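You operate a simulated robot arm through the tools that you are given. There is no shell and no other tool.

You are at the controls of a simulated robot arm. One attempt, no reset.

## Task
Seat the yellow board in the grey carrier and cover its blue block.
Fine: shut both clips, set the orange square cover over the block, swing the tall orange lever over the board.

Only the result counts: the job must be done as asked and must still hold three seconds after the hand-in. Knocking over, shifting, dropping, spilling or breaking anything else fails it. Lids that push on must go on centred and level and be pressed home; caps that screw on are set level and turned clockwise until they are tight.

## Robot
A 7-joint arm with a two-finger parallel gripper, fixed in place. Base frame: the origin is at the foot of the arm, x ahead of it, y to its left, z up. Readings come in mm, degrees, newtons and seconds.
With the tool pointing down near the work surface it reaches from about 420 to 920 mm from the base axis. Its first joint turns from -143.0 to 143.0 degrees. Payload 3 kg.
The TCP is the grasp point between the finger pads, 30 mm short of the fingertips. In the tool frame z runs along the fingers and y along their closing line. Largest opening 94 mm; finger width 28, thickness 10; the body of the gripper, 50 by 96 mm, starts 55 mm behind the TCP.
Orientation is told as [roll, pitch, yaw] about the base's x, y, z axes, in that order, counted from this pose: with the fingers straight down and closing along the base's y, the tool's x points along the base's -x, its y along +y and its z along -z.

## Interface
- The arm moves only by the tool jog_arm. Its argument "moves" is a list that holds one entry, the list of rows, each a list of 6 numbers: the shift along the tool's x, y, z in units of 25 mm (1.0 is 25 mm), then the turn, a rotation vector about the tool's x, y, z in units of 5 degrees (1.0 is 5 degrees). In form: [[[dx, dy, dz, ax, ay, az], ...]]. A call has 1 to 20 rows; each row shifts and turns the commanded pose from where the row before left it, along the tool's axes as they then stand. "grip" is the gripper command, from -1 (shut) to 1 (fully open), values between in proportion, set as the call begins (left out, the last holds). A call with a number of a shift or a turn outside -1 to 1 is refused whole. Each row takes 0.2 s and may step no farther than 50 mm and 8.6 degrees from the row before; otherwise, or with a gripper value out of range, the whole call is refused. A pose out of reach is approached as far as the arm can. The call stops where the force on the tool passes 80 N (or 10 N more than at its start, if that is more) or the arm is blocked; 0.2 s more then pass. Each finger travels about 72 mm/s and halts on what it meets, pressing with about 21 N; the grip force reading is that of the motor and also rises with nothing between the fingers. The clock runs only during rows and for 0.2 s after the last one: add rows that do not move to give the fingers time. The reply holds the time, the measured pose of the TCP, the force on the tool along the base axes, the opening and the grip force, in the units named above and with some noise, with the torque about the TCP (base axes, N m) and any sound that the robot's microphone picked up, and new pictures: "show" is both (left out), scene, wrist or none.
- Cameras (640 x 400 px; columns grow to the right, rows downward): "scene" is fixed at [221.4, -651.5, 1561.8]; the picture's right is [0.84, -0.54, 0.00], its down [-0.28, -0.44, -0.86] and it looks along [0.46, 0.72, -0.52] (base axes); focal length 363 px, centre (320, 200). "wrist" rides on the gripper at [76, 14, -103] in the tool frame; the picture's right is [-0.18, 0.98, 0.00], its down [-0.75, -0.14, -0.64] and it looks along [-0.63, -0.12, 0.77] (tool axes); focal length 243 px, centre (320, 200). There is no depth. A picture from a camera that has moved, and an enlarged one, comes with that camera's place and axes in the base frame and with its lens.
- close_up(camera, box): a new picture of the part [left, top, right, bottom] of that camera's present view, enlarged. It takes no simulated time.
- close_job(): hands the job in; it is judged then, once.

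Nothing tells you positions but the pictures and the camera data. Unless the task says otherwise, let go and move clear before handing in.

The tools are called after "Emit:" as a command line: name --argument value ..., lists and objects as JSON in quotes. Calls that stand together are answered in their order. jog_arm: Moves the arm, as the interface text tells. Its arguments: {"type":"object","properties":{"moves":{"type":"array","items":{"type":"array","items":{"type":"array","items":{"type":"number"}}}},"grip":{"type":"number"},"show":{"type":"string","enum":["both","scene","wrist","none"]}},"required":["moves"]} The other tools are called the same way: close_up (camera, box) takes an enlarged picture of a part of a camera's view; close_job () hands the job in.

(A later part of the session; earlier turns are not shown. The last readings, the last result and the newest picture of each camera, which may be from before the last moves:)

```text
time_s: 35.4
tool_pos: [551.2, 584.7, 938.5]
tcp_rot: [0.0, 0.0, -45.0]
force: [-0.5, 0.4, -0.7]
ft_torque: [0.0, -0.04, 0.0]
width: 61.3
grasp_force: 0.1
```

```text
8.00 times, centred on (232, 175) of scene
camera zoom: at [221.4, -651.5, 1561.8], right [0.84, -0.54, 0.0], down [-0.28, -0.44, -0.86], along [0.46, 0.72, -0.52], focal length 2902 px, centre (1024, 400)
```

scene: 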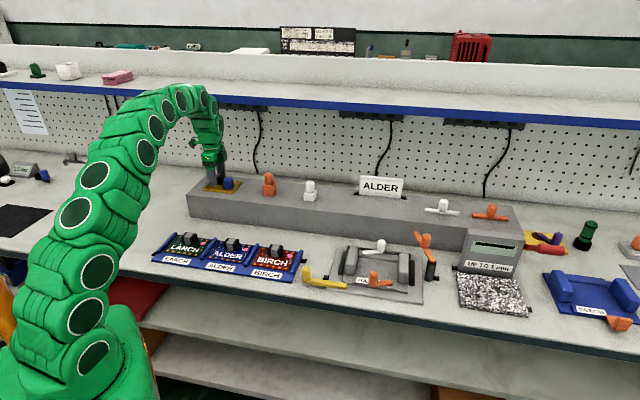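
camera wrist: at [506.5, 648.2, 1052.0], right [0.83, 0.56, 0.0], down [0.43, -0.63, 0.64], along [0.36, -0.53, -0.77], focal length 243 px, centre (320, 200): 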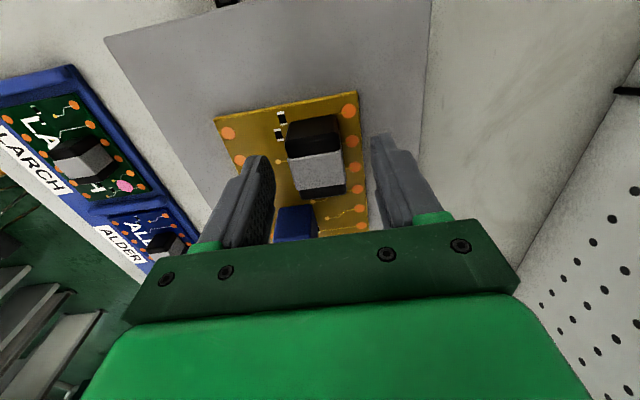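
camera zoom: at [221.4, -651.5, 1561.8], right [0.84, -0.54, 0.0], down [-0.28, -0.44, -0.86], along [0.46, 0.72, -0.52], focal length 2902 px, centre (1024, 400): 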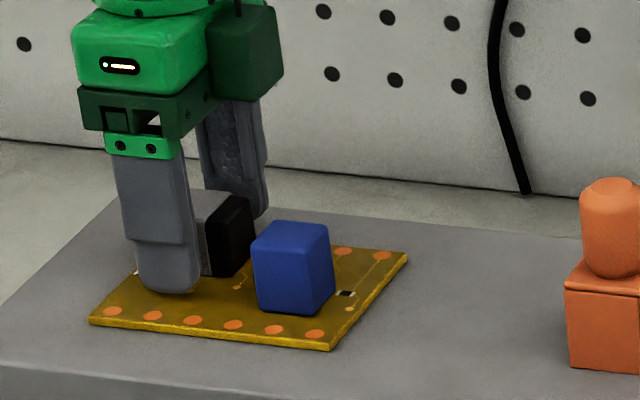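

Emit:
jog_arm --moves '[[[0, 0, 0, 0, 0, 0], [0, 0, 0, 0, 0, 0], [0, 0, 0, 0, 0, 0], [0, 0, 0, 0, 0, 0], [0, 0, 0, 0, 0, 0]]]' --grip -1 --show "wrist"

Emit:
close_up --camera "wrist" --box '[200, 60, 460, 240]'

```text
time_s: 36.6
tool_pos: [550.2, 584.4, 937.9]
tcp_rot: [0.2, 0.0, -45.2]
force: [1.2, 4.2, 34.8]
ft_torque: [-0.41, 0.0, 0.08]
width: 29.3
grasp_force: 21.0
camera wrist: at [506.4, 648.3, 1043.0], right [0.83, 0.56, 0.0], down [0.43, -0.63, 0.64], along [0.36, -0.53, -0.77], focal length 243 px, centre (320, 200)
```

wrist: 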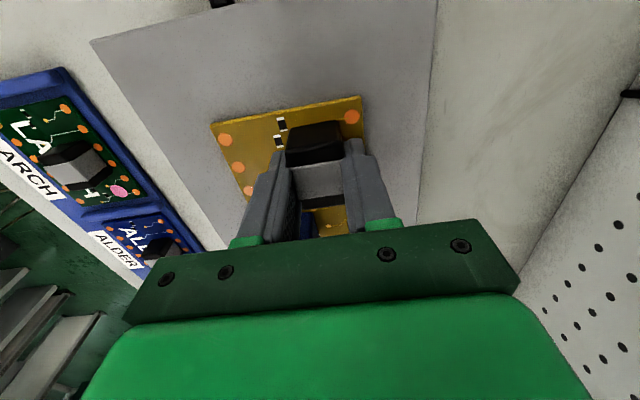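

```text
2.22 times, centred on (330, 150) of wrist
camera zoom: at [506.4, 648.3, 1043.0], right [0.83, 0.56, 0.0], down [0.43, -0.63, 0.64], along [0.36, -0.53, -0.77], focal length 539 px, centre (298, 311)
```

zoom: 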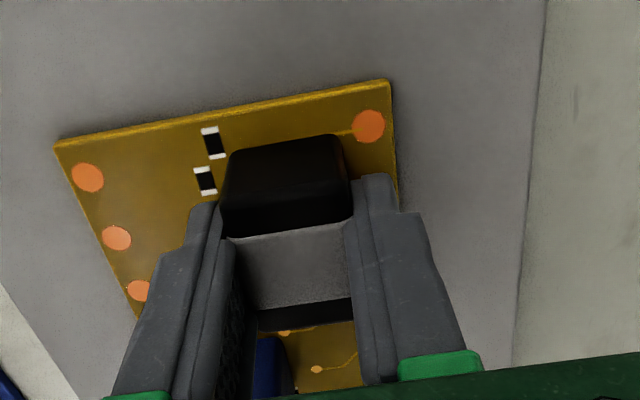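

The grip is firm at 29 mm. There is some upward force from pressing on the shelf, so I'll lift gently and check that the board comes up level.

Emit:
jog_arm --moves '[[[0, 0, -0.08, 0, 0, 0], [0, 0, -0.08, 0, 0, 0], [0, 0, -0.1, 0, 0, 0], [0, 0, -0.2, 0, 0, 0], [0, 0, -0.3, 0, 0, 0], [0, 0, -0.4, 0, 0, 0], [0, 0, 0, 0, 0, 0]]]' --show "both"

Emit:
close_up --camera "scene" --box '[200, 140, 264, 190]'

Emit:
close_up --camera "wrist" --box '[180, 60, 440, 240]'

```text
time_s: 38.2
tool_pos: [551.0, 583.9, 966.6]
tcp_rot: [0.0, 0.1, -45.0]
force: [0.8, 0.1, -1.1]
ft_torque: [0.01, 0.02, -0.04]
width: 29.4
grasp_force: 20.8
camera wrist: at [507.6, 648.9, 1069.9], right [0.83, 0.56, 0.0], down [0.43, -0.63, 0.64], along [0.36, -0.53, -0.77], focal length 243 px, centre (320, 200)
```

scene: 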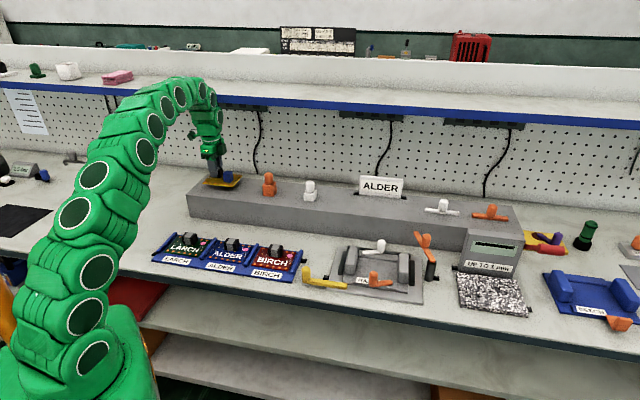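
wrist: 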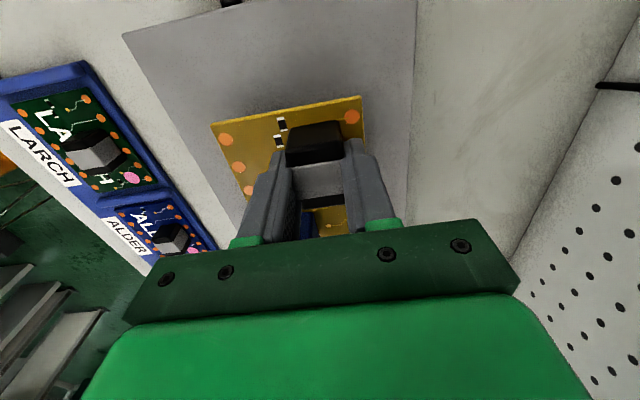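

```text
8.00 times, centred on (232, 165) of scene
camera zoom: at [221.4, -651.5, 1561.8], right [0.84, -0.54, 0.0], down [-0.28, -0.44, -0.86], along [0.46, 0.72, -0.52], focal length 2902 px, centre (1024, 480)
```

zoom: 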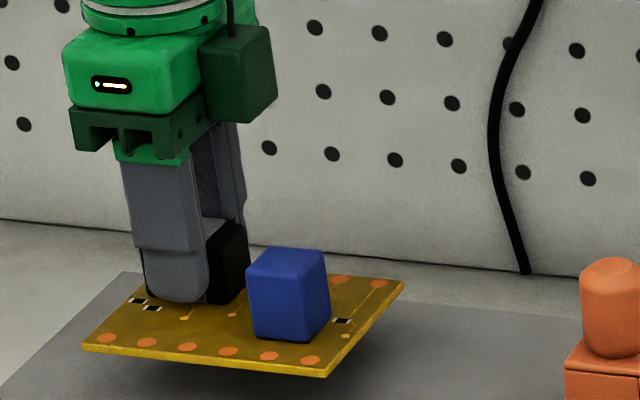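

```text
2.22 times, centred on (310, 150) of wrist
camera zoom: at [507.6, 648.9, 1069.9], right [0.83, 0.56, 0.0], down [0.43, -0.63, 0.64], along [0.36, -0.53, -0.77], focal length 539 px, centre (342, 311)
```

zoom: 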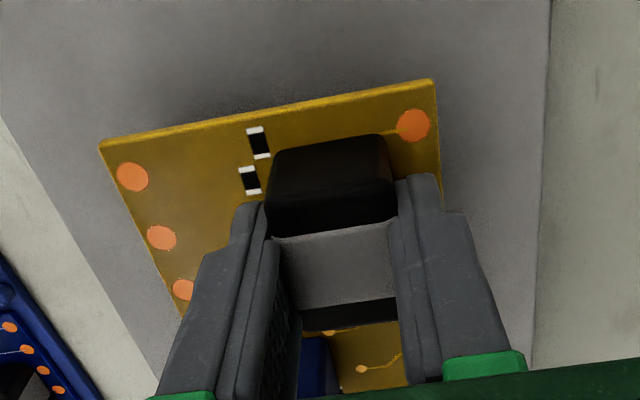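

The board is held level and clear. I'll raise it and carry it across to a point above the carrier.

Emit:
jog_arm --moves '[[[0, 0, -0.8, 0, 0, 0], [0, 0, -0.9, 0, 0, 0], [0, 0, -0.9, 0, 0, 0], [0, 0, -0.7, 0, 0, 0], [-0.9576, -0.3933, 0, 0, 0, 0], [-0.9576, -0.3933, 0, 0, 0, 0], [-0.9576, -0.3933, 0, 0, 0, 0], [-0.9576, -0.3933, 0, 0, 0, 0], [-0.9576, -0.3933, 0, 0, 0, 0], [-0.9576, -0.3933, 0, 0, 0, 0], [-0.9576, -0.3933, 0, 0, 0, 0], [-0.9576, -0.3933, 0, 0, 0, 0], [-0.9576, -0.3933, 0, 0, 0, 0], [-0.9576, -0.3933, 0, 0, 0, 0], [-0.9576, -0.3933, 0, 0, 0, 0], [-0.9576, -0.3933, 0, 0, 0, 0]]]' --show "none"

Emit:
jog_arm --moves '[[[-0.9576, -0.3933, 0, 0, 0, 0], [-0.9576, -0.3933, 0, 0, 0, 0], [-0.9576, -0.3933, 0, 0, 0, 0], [-0.9576, -0.3933, 0, 0, 0, 0], [-0.9576, -0.3933, 0, 0, 0, 0], [-0.9576, -0.3933, 0, 0, 0, 0], [-0.9576, -0.3933, 0, 0, 0, 0], [-0.9576, -0.3933, 0, 0, 0, 0], [-0.9576, -0.3933, 0, 0, 0, 0], [-0.9576, -0.3933, 0, 0, 0, 0], [-0.9576, -0.3933, 0, 0, 0, 0], [-0.9576, -0.3933, 0, 0, 0, 0], [-0.9576, -0.3933, 0, 0, 0, 0], [0, 0, 0, 0, 0, 0], [0, 0, 0, 0, 0, 0]]]' --show "both"

```text
time_s: 41.6
tool_pos: [668.6, 297.7, 1051.1]
tcp_rot: [0.0, -0.1, -45.0]
force: [0.1, -0.4, -1.1]
ft_torque: [0.03, -0.04, -0.04]
width: 29.2
grasp_force: 20.9
```

```text
time_s: 44.8
tool_pos: [798.3, -10.9, 1050.8]
tcp_rot: [-0.1, 0.0, -45.0]
force: [-0.5, 0.1, -1.1]
ft_torque: [0.03, 0.01, 0.03]
width: 29.3
grasp_force: 20.7
camera wrist: at [754.5, 53.0, 1153.7], right [0.83, 0.56, 0.0], down [0.43, -0.63, 0.64], along [0.36, -0.53, -0.77], focal length 243 px, centre (320, 200)
```

scene: 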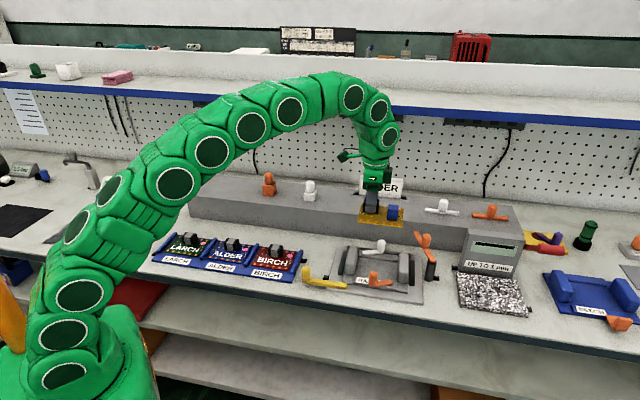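
wrist: 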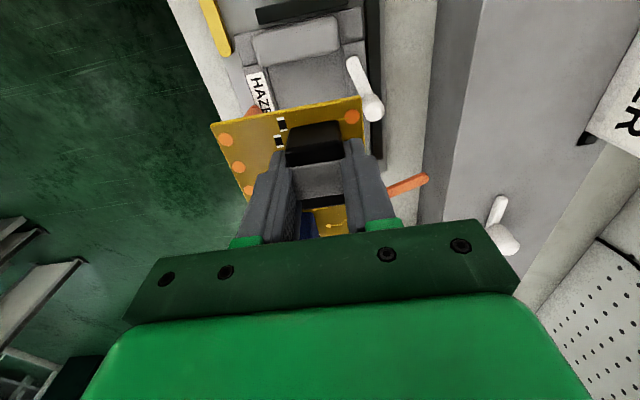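

The board is above the carrier. I'll lower it to about 45 mm above the pocket floor and check the alignment.

Emit:
jog_arm --moves '[[[-0.12, 0, 0.8, 0, 0, 0], [0, 0, 0.8, 0, 0, 0], [0, 0, 0.8, 0, 0, 0], [0, 0, 0.8, 0, 0, 0], [0, 0, 0.8, 0, 0, 0], [0, 0, 0.8, 0, 0, 0], [0, 0, 0.6, 0, 0, 0], [0, 0, 0.43, 0, 0, 0], [0, 0, 0, 0, 0, 0], [0, 0, 0, 0, 0, 0]]]' --show "both"

Emit:
close_up --camera "wrist" --box '[190, 0, 430, 150]'

Emit:
close_up --camera "scene" --box '[320, 210, 450, 300]'

```text
time_s: 47.0
tool_pos: [801.6, -13.7, 903.3]
tcp_rot: [0.0, 0.0, -45.1]
force: [0.5, -0.1, -1.2]
ft_torque: [0.0, 0.01, 0.01]
width: 29.4
grasp_force: 20.7
camera wrist: at [758.0, 50.7, 1007.4], right [0.83, 0.56, 0.0], down [0.43, -0.63, 0.64], along [0.36, -0.53, -0.77], focal length 243 px, centre (320, 200)
```

scene: 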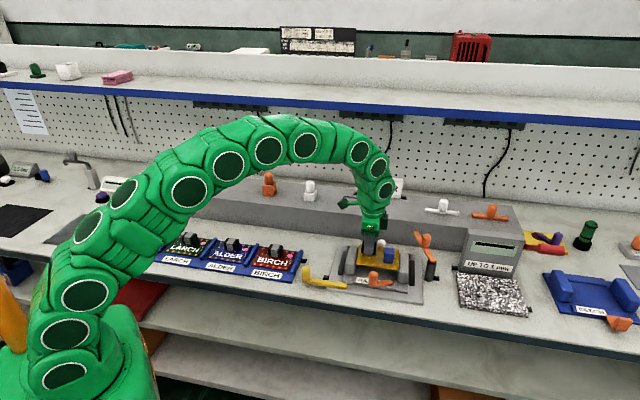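
wrist: 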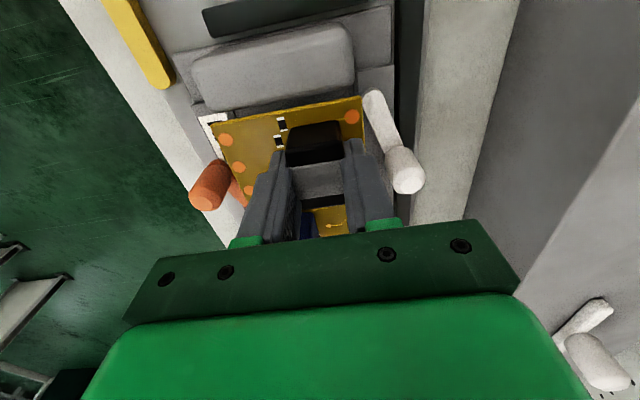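

```text
2.67 times, centred on (310, 75) of wrist
camera zoom: at [758.0, 50.7, 1007.4], right [0.83, 0.56, 0.0], down [0.43, -0.63, 0.64], along [0.36, -0.53, -0.77], focal length 647 px, centre (347, 533)
```

zoom: 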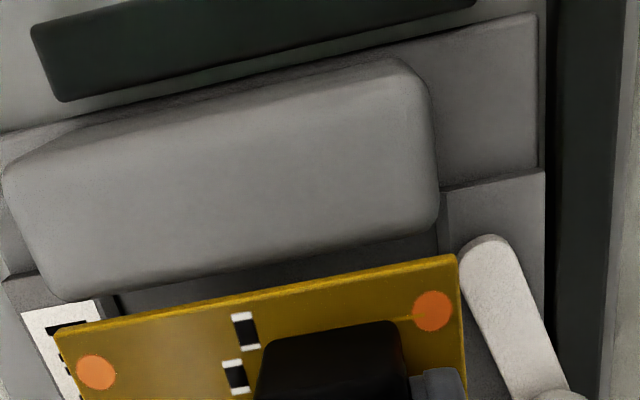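

```text
4.44 times, centred on (385, 255) of scene
camera zoom: at [221.4, -651.5, 1561.8], right [0.84, -0.54, 0.0], down [-0.28, -0.44, -0.86], along [0.46, 0.72, -0.52], focal length 1612 px, centre (31, -44)
```

zoom: 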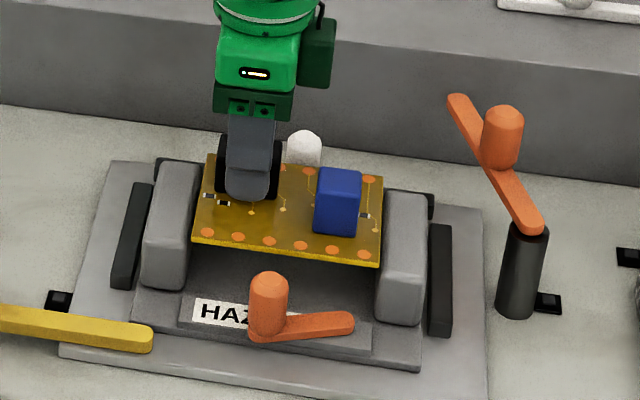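

The board lines up nicely with the pocket, needing about 1.5 mm toward the front. I'll correct that and lower it to just above the ledges.

Emit:
jog_arm --moves '[[[0.02, -0.055, 0.4, 0, 0, 0], [0, 0, 0.4, 0, 0, 0], [0, 0, 0.35, 0, 0, 0], [0, 0, 0.26, 0, 0, 0], [0, 0, 0, 0, 0, 0], [0, 0, 0, 0, 0, 0]]]' --show "both"

Emit:
close_up --camera "wrist" --box '[190, 0, 430, 150]'

Emit:
close_up --camera "scene" --box '[340, 235, 430, 295]'

```text
time_s: 48.4
tool_pos: [800.9, -15.4, 867.6]
tcp_rot: [0.0, 0.1, -44.9]
force: [1.3, 0.2, -0.1]
ft_torque: [0.03, 0.0, -0.04]
width: 29.3
grasp_force: 21.3
camera wrist: at [756.0, 49.2, 971.9], right [0.83, 0.56, 0.0], down [0.43, -0.63, 0.64], along [0.36, -0.53, -0.77], focal length 243 px, centre (320, 200)
```

scene: 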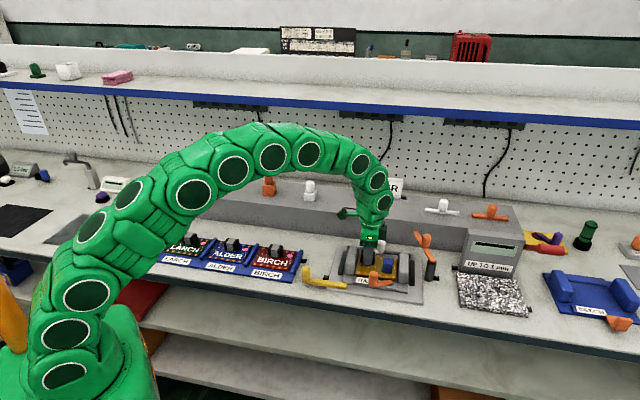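
wrist: 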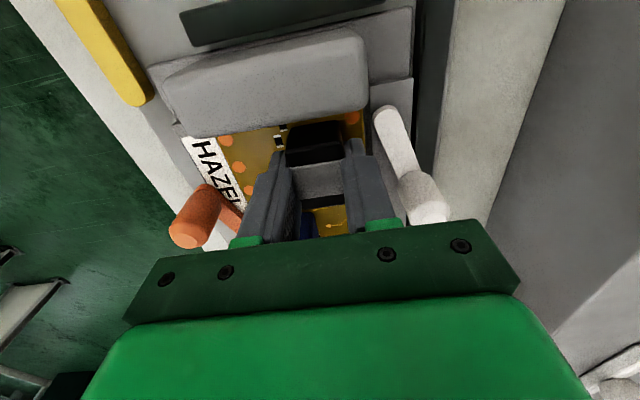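

```text
2.67 times, centred on (310, 75) of wrist
camera zoom: at [756.0, 49.2, 971.9], right [0.83, 0.56, 0.0], down [0.43, -0.63, 0.64], along [0.36, -0.53, -0.77], focal length 647 px, centre (347, 533)
```

zoom: 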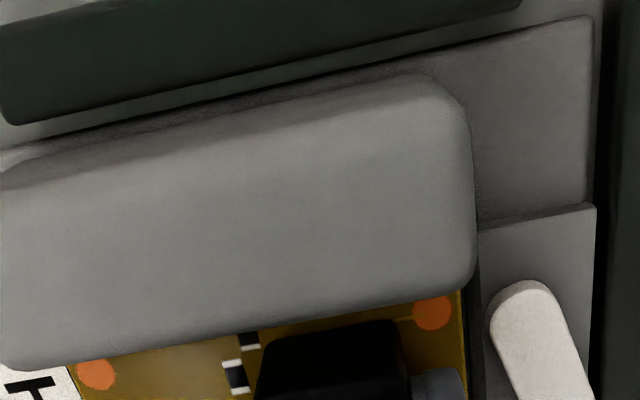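

```text
6.67 times, centred on (385, 265) of scene
camera zoom: at [221.4, -651.5, 1561.8], right [0.84, -0.54, 0.0], down [-0.28, -0.44, -0.86], along [0.46, 0.72, -0.52], focal length 2418 px, centre (-113, -233)
```

zoom: 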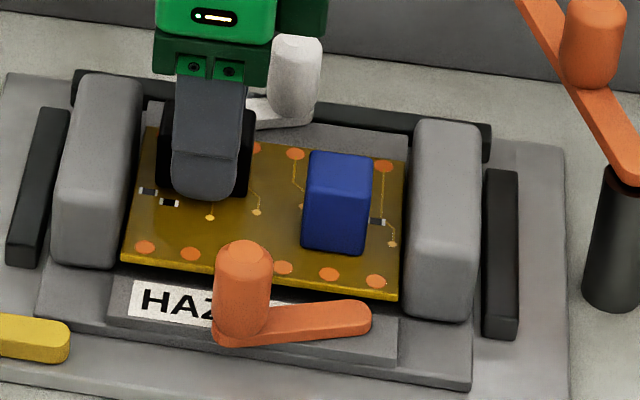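

Emit:
jog_arm --moves '[[[0, 0, 0.1, 0, 0, 0], [0, 0, 0, 0, 0, 0]]]' --show "none"

Emit:
jog_arm --moves '[[[0, 0, 0.1, 0, 0, 0], [0, 0, 0, 0, 0, 0]]]' --show "none"

```text
time_s: 49.0
tool_pos: [799.1, -14.9, 866.1]
tcp_rot: [0.0, 0.0, -45.0]
force: [0.0, 0.3, -0.7]
ft_torque: [0.04, 0.0, 0.0]
width: 29.3
grasp_force: 21.1
```

```text
time_s: 49.6
tool_pos: [801.2, -15.5, 863.5]
tcp_rot: [0.0, 0.0, -45.0]
force: [0.0, -0.8, -1.6]
ft_torque: [0.02, 0.03, 0.0]
width: 29.3
grasp_force: 21.4
```

Emit:
jog_arm --moves '[[[0, 0, 0.1, 0, 0, 0], [0, 0, 0, 0, 0, 0]]]' --show "none"

Emit:
jog_arm --moves '[[[0, 0, 0.08, 0, 0, 0], [0, 0, 0, 0, 0, 0]]]' --show "scene"

Emit:
close_up --camera "scene" --box '[340, 235, 430, 295]'

```text
time_s: 50.2
tool_pos: [799.0, -13.9, 860.7]
tcp_rot: [0.1, -0.1, -44.9]
force: [0.3, 0.5, -1.1]
ft_torque: [0.02, 0.0, 0.0]
width: 29.0
grasp_force: 21.0
```

```text
time_s: 50.8
tool_pos: [799.4, -13.8, 858.8]
tcp_rot: [0.0, 0.0, -44.9]
force: [0.1, -0.2, -1.3]
ft_torque: [0.04, 0.01, -0.04]
width: 29.4
grasp_force: 21.0
```

scene: 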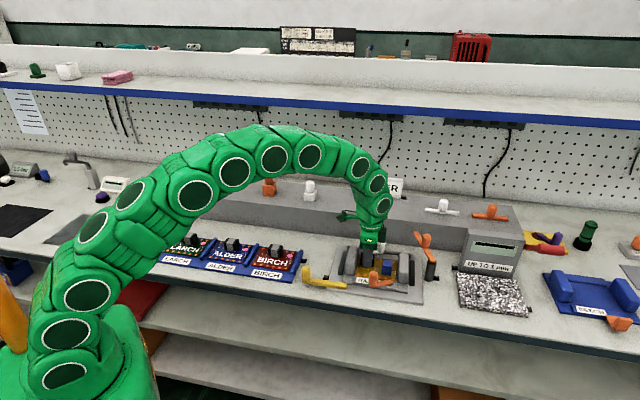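

```text
6.67 times, centred on (385, 265) of scene
camera zoom: at [221.4, -651.5, 1561.8], right [0.84, -0.54, 0.0], down [-0.28, -0.44, -0.86], along [0.46, 0.72, -0.52], focal length 2418 px, centre (-113, -233)
```

zoom: 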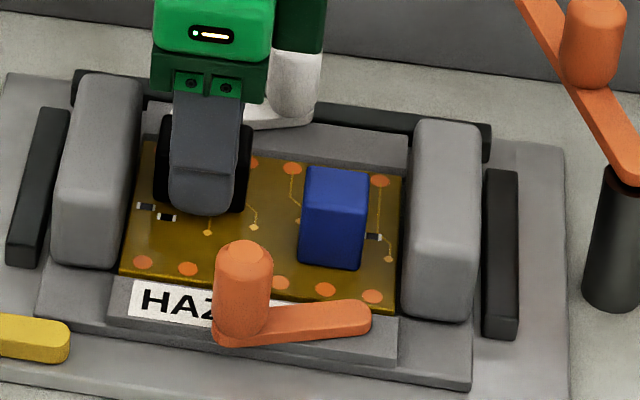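

No contact yet, and the board has gone below the ledge tops. I'll keep easing down in small steps until it touches.

Emit:
jog_arm --moves '[[[0, 0, 0.08, 0, 0, 0], [0, 0, 0, 0, 0, 0]]]' --show "none"

Emit:
jog_arm --moves '[[[0, 0, 0.08, 0, 0, 0], [0, 0, 0, 0, 0, 0]]]' --show "none"

Emit:
jog_arm --moves '[[[0, 0, 0.08, 0, 0, 0], [0, 0, 0, 0, 0, 0]]]' --show "wrist"

```text
time_s: 51.4
tool_pos: [799.8, -13.4, 857.4]
tcp_rot: [0.1, 0.0, -45.0]
force: [-3.1, 2.0, 16.8]
ft_torque: [0.01, 0.17, -0.02]
width: 29.3
grasp_force: 20.6
```

```text
time_s: 52.0
tool_pos: [800.7, -14.2, 856.7]
tcp_rot: [0.3, -0.2, -44.9]
force: [-5.5, 4.7, 51.8]
ft_torque: [0.11, 0.01, -0.03]
width: 29.5
grasp_force: 20.6
```

```text
time_s: 52.5
tool_pos: [802.2, -14.0, 857.2]
tcp_rot: [0.3, -0.4, -45.0]
force: [-0.2, -0.4, 15.2]
ft_torque: [0.19, 0.54, 0.02]
width: 29.9
grasp_force: 20.7
stopped in row 2: the force on the tool passed its limit at 84 N (the readings are from after the stop); the commanded pose is now the measured one
camera wrist: at [757.1, 50.0, 960.3], right [0.83, 0.56, 0.01], down [0.43, -0.63, 0.65], along [0.37, -0.53, -0.76], focal length 243 px, centre (320, 200)
```

wrist: 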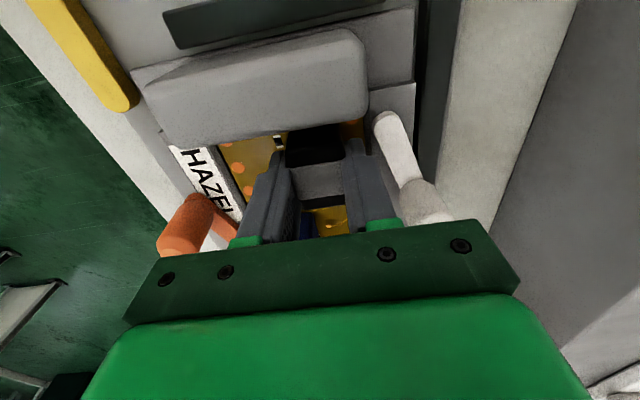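

Contact came at z≈857, matching a board resting on the floor at z≈819. I'll check the seating before releasing.

Emit:
close_up --camera "scene" --box '[345, 240, 425, 293]'

Emit:
close_up --camera "wrist" --box '[150, 60, 440, 240]'

```text
7.55 times, centred on (385, 266) of scene
camera zoom: at [221.4, -651.5, 1561.8], right [0.84, -0.54, 0.0], down [-0.28, -0.44, -0.86], along [0.46, 0.72, -0.52], focal length 2738 px, centre (-171, -302)
```

zoom: 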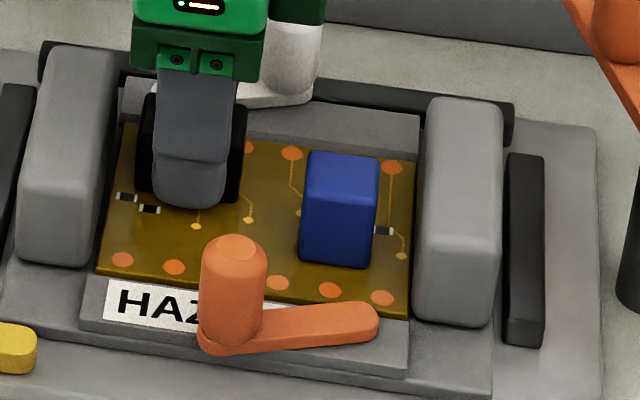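

```text
2.21 times, centred on (295, 150) of wrist
camera zoom: at [757.1, 50.0, 960.3], right [0.83, 0.56, 0.01], down [0.43, -0.63, 0.65], along [0.37, -0.53, -0.76], focal length 535 px, centre (375, 310)
```

zoom: 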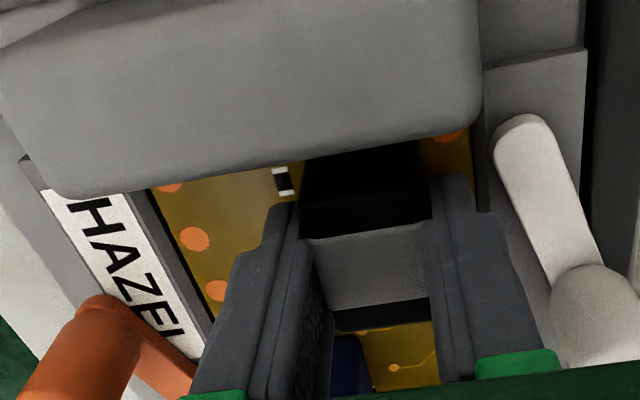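

The board sits down between rails and ledges. I'll open the fingers just slightly and rise straight up.

Emit:
jog_arm --moves '[[[0, 0, 0, 0, 0, 0], [0, 0, 0, 0, 0, 0], [0, 0, 0, 0, 0, 0]]]' --grip -0.18 --show "none"

Emit:
jog_arm --moves '[[[0, 0, -0.2, 0, 0, 0], [0, 0, -0.4, 0, 0, 0], [0, 0, -0.7, 0, 0, 0], [0, 0, -0.8, 0, 0, 0], [0, 0, -0.9, 0, 0, 0], [0, 0, -0.9, 0, 0, 0], [0, 0, -0.9, 0, 0, 0], [0, 0, 0, 0, 0, 0]]]' --show "both"

Emit:
close_up --camera "wrist" --box '[170, 0, 450, 200]'

Emit:
close_up --camera "scene" --box '[345, 240, 425, 293]'

```text
time_s: 53.2
tool_pos: [801.5, -13.6, 856.0]
tcp_rot: [0.2, -0.1, -45.1]
force: [0.4, 0.5, -0.1]
ft_torque: [0.02, -0.02, -0.01]
width: 38.3
grasp_force: 0.0
```

```text
time_s: 55.0
tool_pos: [801.0, -13.5, 975.1]
tcp_rot: [0.2, -0.2, -45.0]
force: [0.5, 0.6, -0.3]
ft_torque: [0.0, 0.06, 0.02]
width: 38.4
grasp_force: 0.1
camera wrist: at [756.6, 50.0, 1078.0], right [0.83, 0.56, 0.0], down [0.43, -0.63, 0.64], along [0.37, -0.53, -0.76], focal length 243 px, centre (320, 200)
```

scene: 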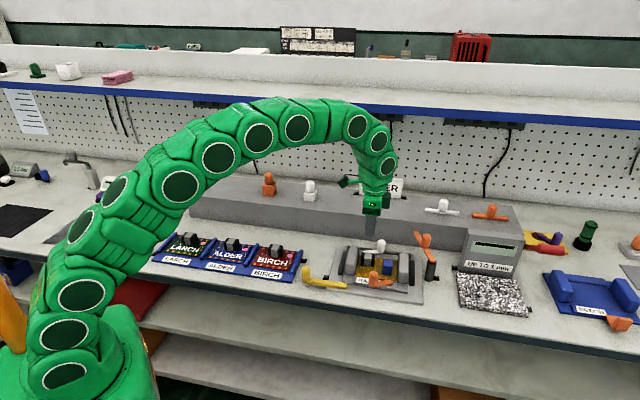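
wrist: 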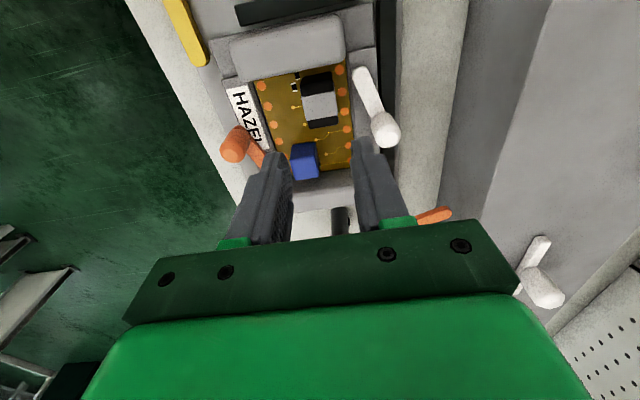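

```text
2.00 times, centred on (310, 100) of wrist
camera zoom: at [756.6, 50.0, 1078.0], right [0.83, 0.56, 0.0], down [0.43, -0.63, 0.64], along [0.37, -0.53, -0.76], focal length 485 px, centre (340, 400)
```

zoom: 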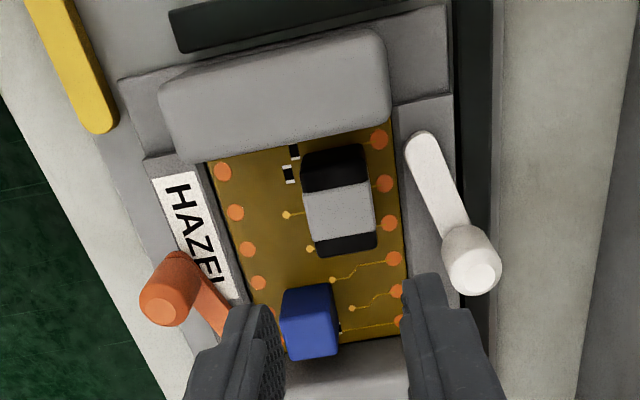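

```text
7.55 times, centred on (385, 266) of scene
camera zoom: at [221.4, -651.5, 1561.8], right [0.84, -0.54, 0.0], down [-0.28, -0.44, -0.86], along [0.46, 0.72, -0.52], focal length 2738 px, centre (-171, -302)
```

zoom: 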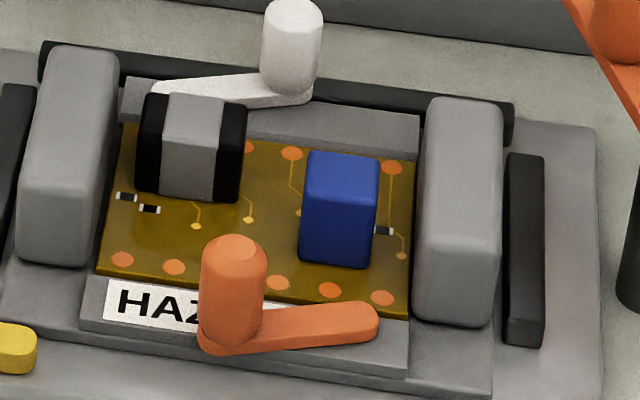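

The board is seated. Next I'll shut the white clip: close the fingers, come down behind its knob (about r≈612, d≈616), and push it toward the front over the board edge.

Emit:
jog_arm --moves '[[[-0.36, 0.91, 0, 0.057, 0, 0], [-0.36, 0.91, 0, 0, 0, 0], [-0.36, 0.91, 0, 0, 0, 0], [-0.36, 0.91, 0, 0, 0, 0], [0, 0, 0, 0, 0, 0], [0, 0, 0.8, 0, 0, 0], [0, 0, 0.8, 0, 0, 0], [0, 0, 0.4, 0, 0, 0], [0, 0, 0, 0, 0, 0]]]' --grip -1 --show "both"

Emit:
close_up --camera "wrist" --box '[170, 60, 450, 240]'

Emit:
close_up --camera "scene" --box '[330, 200, 450, 290]'

```text
time_s: 57.0
tool_pos: [889.8, 23.6, 926.0]
tcp_rot: [-0.1, -0.2, -45.0]
force: [-0.5, 0.6, -0.3]
ft_torque: [0.0, -0.02, 0.0]
width: 0.0
grasp_force: 20.8
camera wrist: at [846.2, 88.7, 1029.2], right [0.83, 0.56, 0.0], down [0.43, -0.63, 0.65], along [0.36, -0.53, -0.76], focal length 243 px, centre (320, 200)
```

scene: 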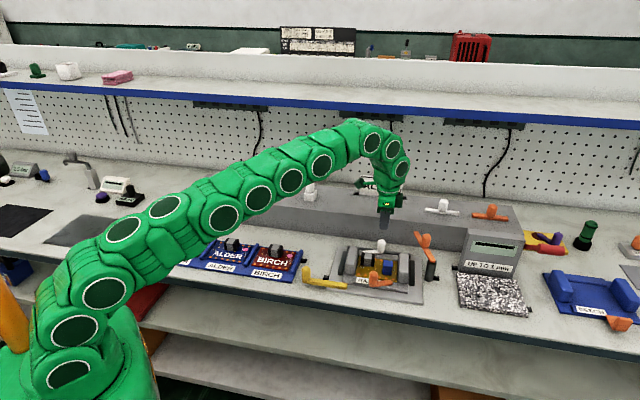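
wrist: 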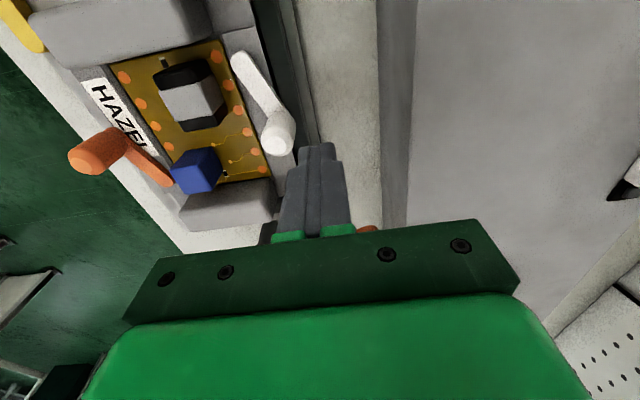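

```text
2.22 times, centred on (310, 150) of wrist
camera zoom: at [846.2, 88.7, 1029.2], right [0.83, 0.56, 0.0], down [0.43, -0.63, 0.65], along [0.36, -0.53, -0.76], focal length 539 px, centre (342, 311)
```

zoom: 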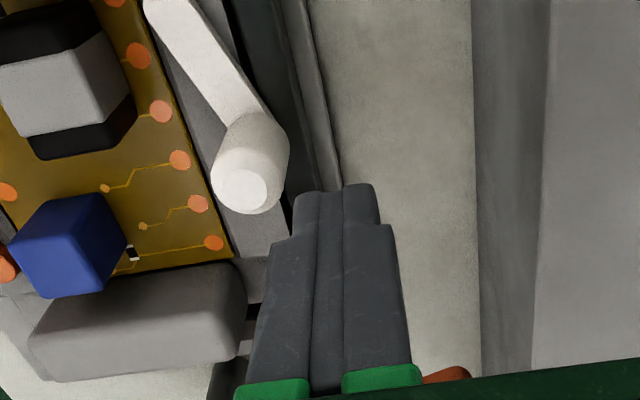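

```text
4.44 times, centred on (390, 245) of scene
camera zoom: at [221.4, -651.5, 1561.8], right [0.84, -0.54, 0.0], down [-0.28, -0.44, -0.86], along [0.46, 0.72, -0.52], focal length 1612 px, centre (9, 0)
```

zoom: 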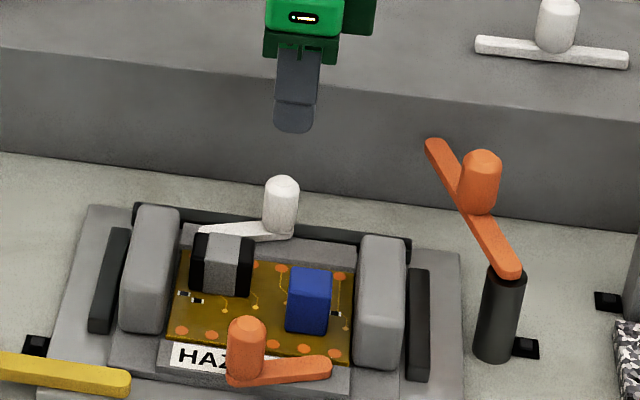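

Emit:
jog_arm --moves '[[[0, 0, 0.7, 0, 0, 0], [0, 0, 0.7, 0, 0, 0], [0, 0, 0.6, 0, 0, 0], [0, 0, 0, 0, 0, 0]]]' --grip -1 --show "wrist"

Emit:
close_up --camera "wrist" --box '[170, 60, 450, 240]'

Emit:
close_up --camera "scene" --box '[350, 220, 430, 270]'

```text
time_s: 58.0
tool_pos: [888.4, 23.5, 876.2]
tcp_rot: [-0.1, -0.2, -45.0]
force: [0.1, 0.1, -0.4]
ft_torque: [0.0, 0.0, 0.03]
width: 0.0
grasp_force: 20.9
camera wrist: at [845.3, 89.2, 980.4], right [0.83, 0.56, 0.0], down [0.43, -0.63, 0.65], along [0.36, -0.53, -0.76], focal length 243 px, centre (320, 200)
```

wrist: 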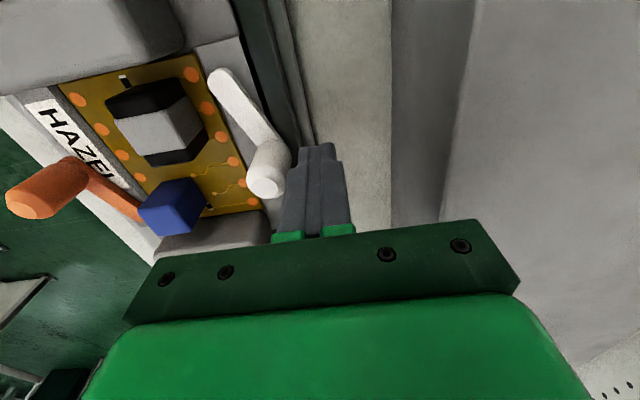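

```text
2.22 times, centred on (310, 150) of wrist
camera zoom: at [845.3, 89.2, 980.4], right [0.83, 0.56, 0.0], down [0.43, -0.63, 0.65], along [0.36, -0.53, -0.76], focal length 539 px, centre (342, 311)
```

zoom: 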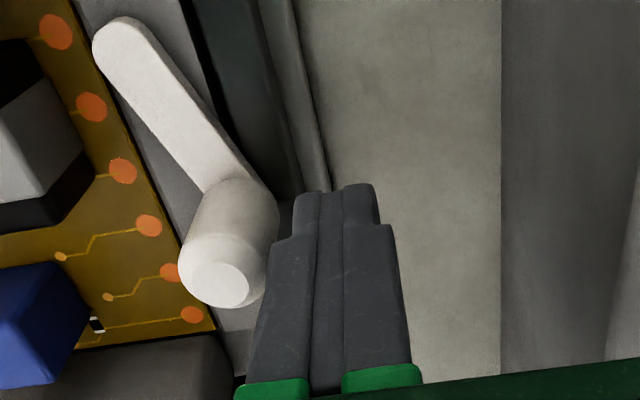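

```text
8.00 times, centred on (390, 245) of scene
camera zoom: at [221.4, -651.5, 1561.8], right [0.84, -0.54, 0.0], down [-0.28, -0.44, -0.86], along [0.46, 0.72, -0.52], focal length 2902 px, centre (-240, -160)
```

zoom: 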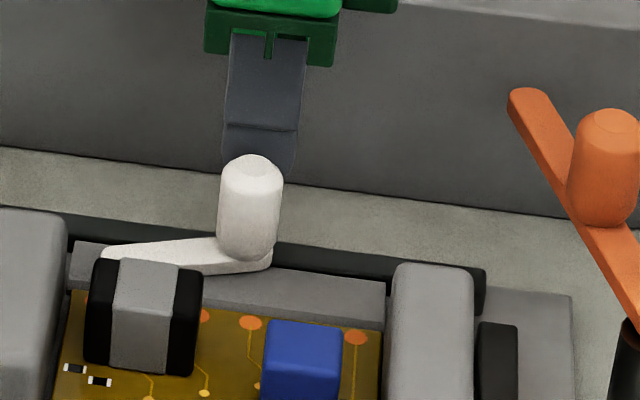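

The fingers are just behind the white knob. I'll start pushing it toward the front in small steps and watch the force.

Emit:
jog_arm --moves '[[[0, -0.2, 0, 0, 0, 0], [0, -0.2, 0, 0, 0, 0], [0, -0.2, 0, 0, 0, 0], [0, 0, 0, 0, 0, 0]]]' --show "none"

Emit:
jog_arm --moves '[[[0, -0.2, 0, 0, 0, 0], [0, -0.2, 0, 0, 0, 0], [0, 0, 0, 0, 0, 0]]]' --show "wrist"

Emit:
close_up --camera "scene" --box '[345, 220, 435, 290]'

```text
time_s: 59.0
tool_pos: [879.7, 14.4, 876.3]
tcp_rot: [-0.2, -0.3, -45.0]
force: [4.8, 3.9, 3.1]
ft_torque: [0.04, -0.05, 0.04]
width: 0.0
grasp_force: 20.9
```

```text
time_s: 59.9
tool_pos: [872.6, 7.8, 875.7]
tcp_rot: [-0.2, -0.2, -45.0]
force: [1.1, 1.6, 0.4]
ft_torque: [0.04, -0.01, 0.02]
width: 0.0
grasp_force: 21.0
camera wrist: at [829.3, 71.9, 978.7], right [0.83, 0.56, 0.0], down [0.43, -0.63, 0.64], along [0.36, -0.53, -0.76], focal length 243 px, centre (320, 200)
```

wrist: 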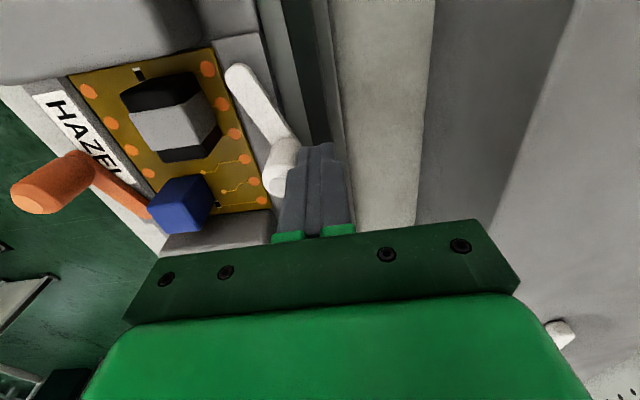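

```text
5.71 times, centred on (390, 255) of scene
camera zoom: at [221.4, -651.5, 1561.8], right [0.84, -0.54, 0.0], down [-0.28, -0.44, -0.86], along [0.46, 0.72, -0.52], focal length 2073 px, centre (-80, -114)
```

zoom: 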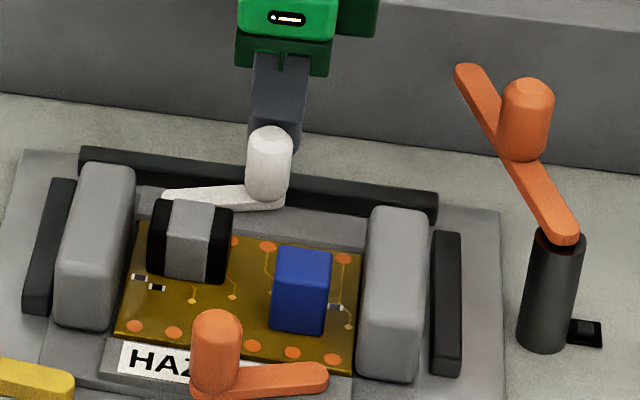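

The clip swings with light force. I'll keep pushing.

Emit:
jog_arm --moves '[[[0, -0.2, 0, 0, 0, 0], [0, -0.2, 0, 0, 0, 0], [0, 0, 0, 0, 0, 0]]]' --show "none"

Emit:
jog_arm --moves '[[[0, -0.2, 0, 0, 0, 0], [0, -0.1, 0, 0, 0, 0], [0, 0, 0, 0, 0, 0]]]' --show "wrist"

Emit:
close_up --camera "scene" --box '[345, 220, 435, 290]'

Emit:
close_up --camera "wrist" --box '[150, 30, 390, 240]'

```text
time_s: 60.6
tool_pos: [867.9, 0.2, 876.5]
tcp_rot: [-0.1, -0.2, -45.1]
force: [0.8, 0.9, 0.4]
ft_torque: [0.02, -0.01, 0.0]
width: 0.0
grasp_force: 21.2
```

```text
time_s: 61.5
tool_pos: [861.1, -5.3, 876.9]
tcp_rot: [0.0, -0.2, -45.1]
force: [5.0, 2.1, 4.8]
ft_torque: [0.02, -0.09, 0.0]
width: 0.2
grasp_force: 20.8
camera wrist: at [817.2, 59.3, 979.4], right [0.83, 0.56, 0.0], down [0.43, -0.63, 0.65], along [0.36, -0.53, -0.76], focal length 243 px, centre (320, 200)
```

wrist: 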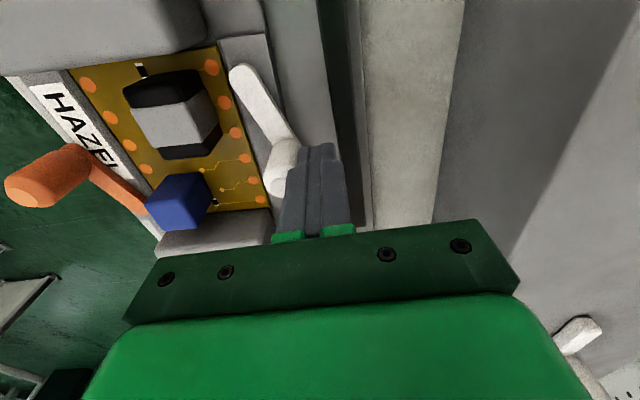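

```text
5.71 times, centred on (390, 255) of scene
camera zoom: at [221.4, -651.5, 1561.8], right [0.84, -0.54, 0.0], down [-0.28, -0.44, -0.86], along [0.46, 0.72, -0.52], focal length 2073 px, centre (-80, -114)
```

zoom: 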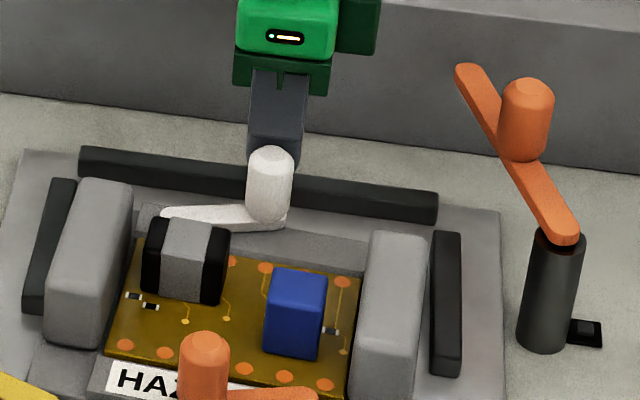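

```text
1.90 times, centred on (270, 135) of wrist
camera zoom: at [817.2, 59.3, 979.4], right [0.83, 0.56, 0.0], down [0.43, -0.63, 0.65], along [0.36, -0.53, -0.76], focal length 462 px, centre (415, 324)
```

zoom: 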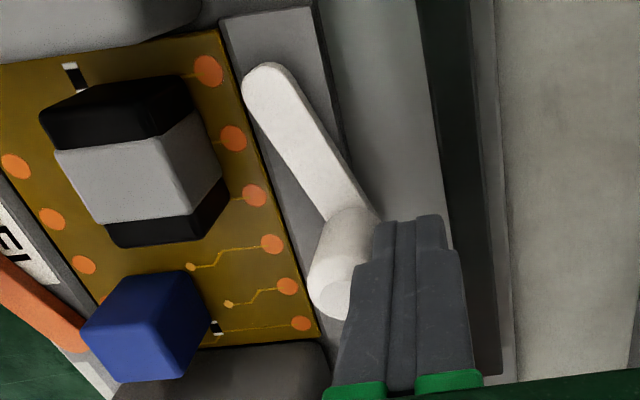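

Something important: the whole carrier tray slid about 33 mm forward instead of the clip rotating. It is loose, with black stops only at its left, right and back. I'll back off and look before pushing it back.

Emit:
jog_arm --moves '[[[0, 0.4, 0, 0, 0, 0], [0, 0.2, 0, 0, 0, 0], [0, 0, -0.8, 0, 0, 0], [0, 0, -1, 0, 0, 0], [0, 0, -1, 0, 0, 0], [0, 0, -1, 0, 0, 0], [0.5, -1, -0.5, 0, 0, 0], [0.5, -1, 0, 0, 0, 0], [0.5, -1, 0, 0, 0, 0], [0.5, -0.6, 0, 0, 0, 0], [0, 0, 0, 0, 0, 0]]]' --show "both"

Emit:
close_up --camera "wrist" --box '[160, 0, 460, 200]'

Emit:
close_up --camera "scene" --box '[320, 225, 450, 310]'

```text
time_s: 63.9
tool_pos: [771.9, -23.3, 983.8]
tcp_rot: [-0.1, -0.2, -45.0]
force: [-0.1, 0.1, 0.2]
ft_torque: [0.05, 0.02, 0.01]
width: 0.2
grasp_force: 21.2
camera wrist: at [728.3, 41.8, 1087.1], right [0.83, 0.56, 0.0], down [0.43, -0.63, 0.64], along [0.36, -0.53, -0.76], focal length 243 px, centre (320, 200)
```

scene: 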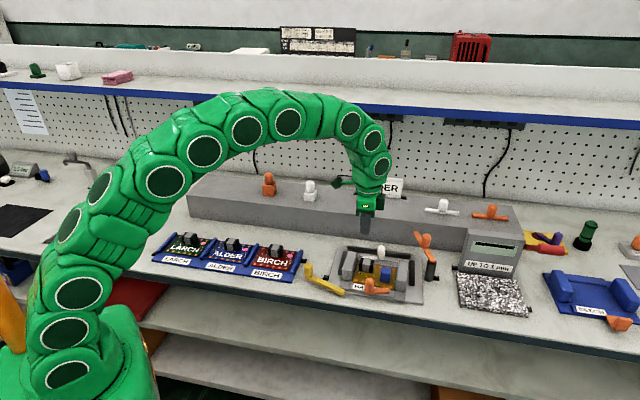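
wrist: 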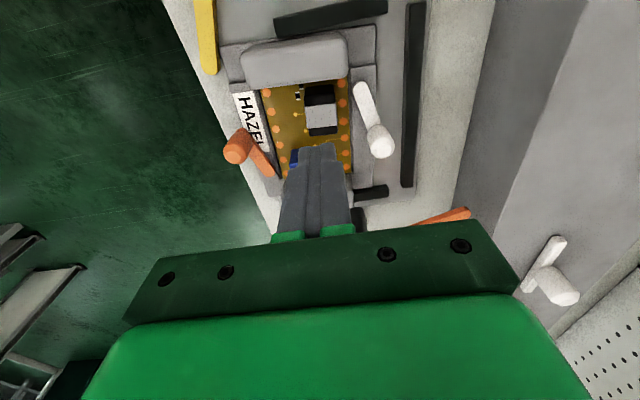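

```text
2.00 times, centred on (310, 100) of wrist
camera zoom: at [728.3, 41.8, 1087.1], right [0.83, 0.56, 0.0], down [0.43, -0.63, 0.64], along [0.36, -0.53, -0.76], focal length 485 px, centre (340, 400)
```

zoom: 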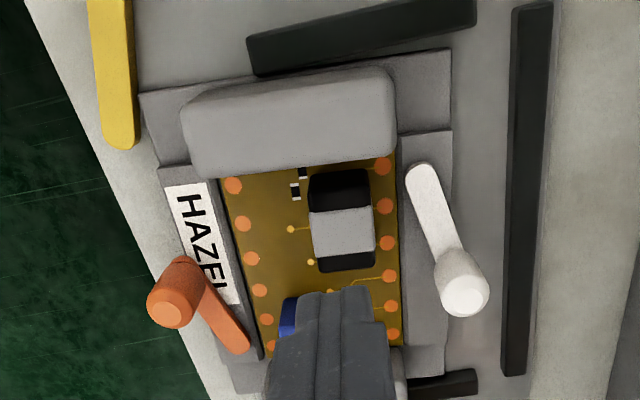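

```text
4.71 times, centred on (385, 268) of scene
camera zoom: at [221.4, -651.5, 1561.8], right [0.84, -0.54, 0.0], down [-0.28, -0.44, -0.86], along [0.46, 0.72, -0.52], focal length 1707 px, centre (14, -118)
```

zoom: 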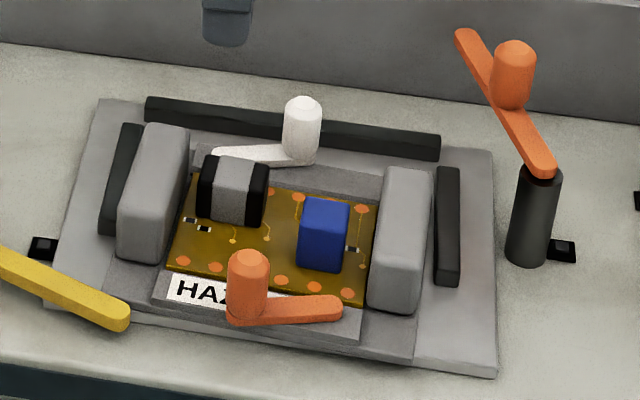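

Emit:
close_up --camera "scene" --box '[290, 250, 370, 305]'

Emit:
close_up --camera "wrist" --box '[160, 0, 288, 80]'

Emit:
close_up --camera "wrist" --box '[330, 60, 420, 170]'

```text
7.27 times, centred on (330, 278) of scene
camera zoom: at [221.4, -651.5, 1561.8], right [0.84, -0.54, 0.0], down [-0.28, -0.44, -0.86], along [0.46, 0.72, -0.52], focal length 2638 px, centre (247, -364)
```

zoom: 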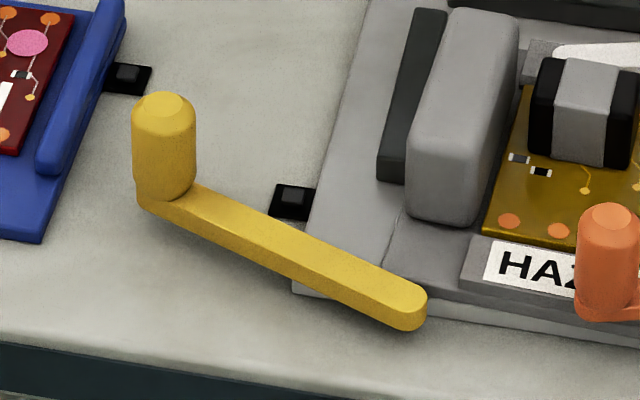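

```text
5.00 times, centred on (224, 40) of wrist
camera zoom: at [728.3, 41.8, 1087.1], right [0.83, 0.56, 0.0], down [0.43, -0.63, 0.64], along [0.36, -0.53, -0.76], focal length 1213 px, centre (800, 1000)
```

zoom: 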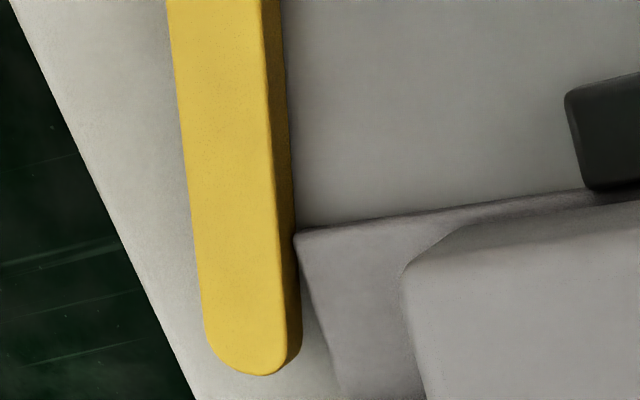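

```text
3.64 times, centred on (375, 115) of wrist
camera zoom: at [728.3, 41.8, 1087.1], right [0.83, 0.56, 0.0], down [0.43, -0.63, 0.64], along [0.36, -0.53, -0.76], focal length 882 px, centre (120, 509)
```

zoom: 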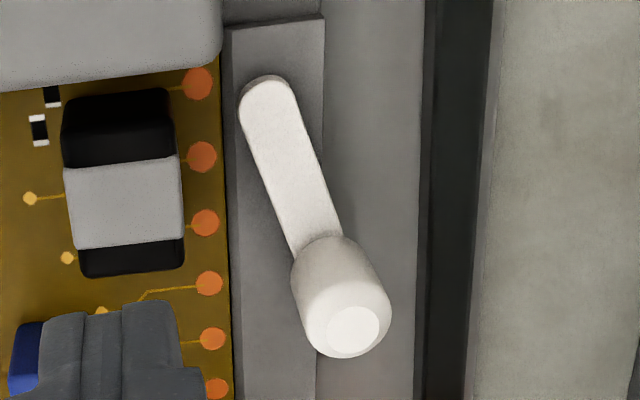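

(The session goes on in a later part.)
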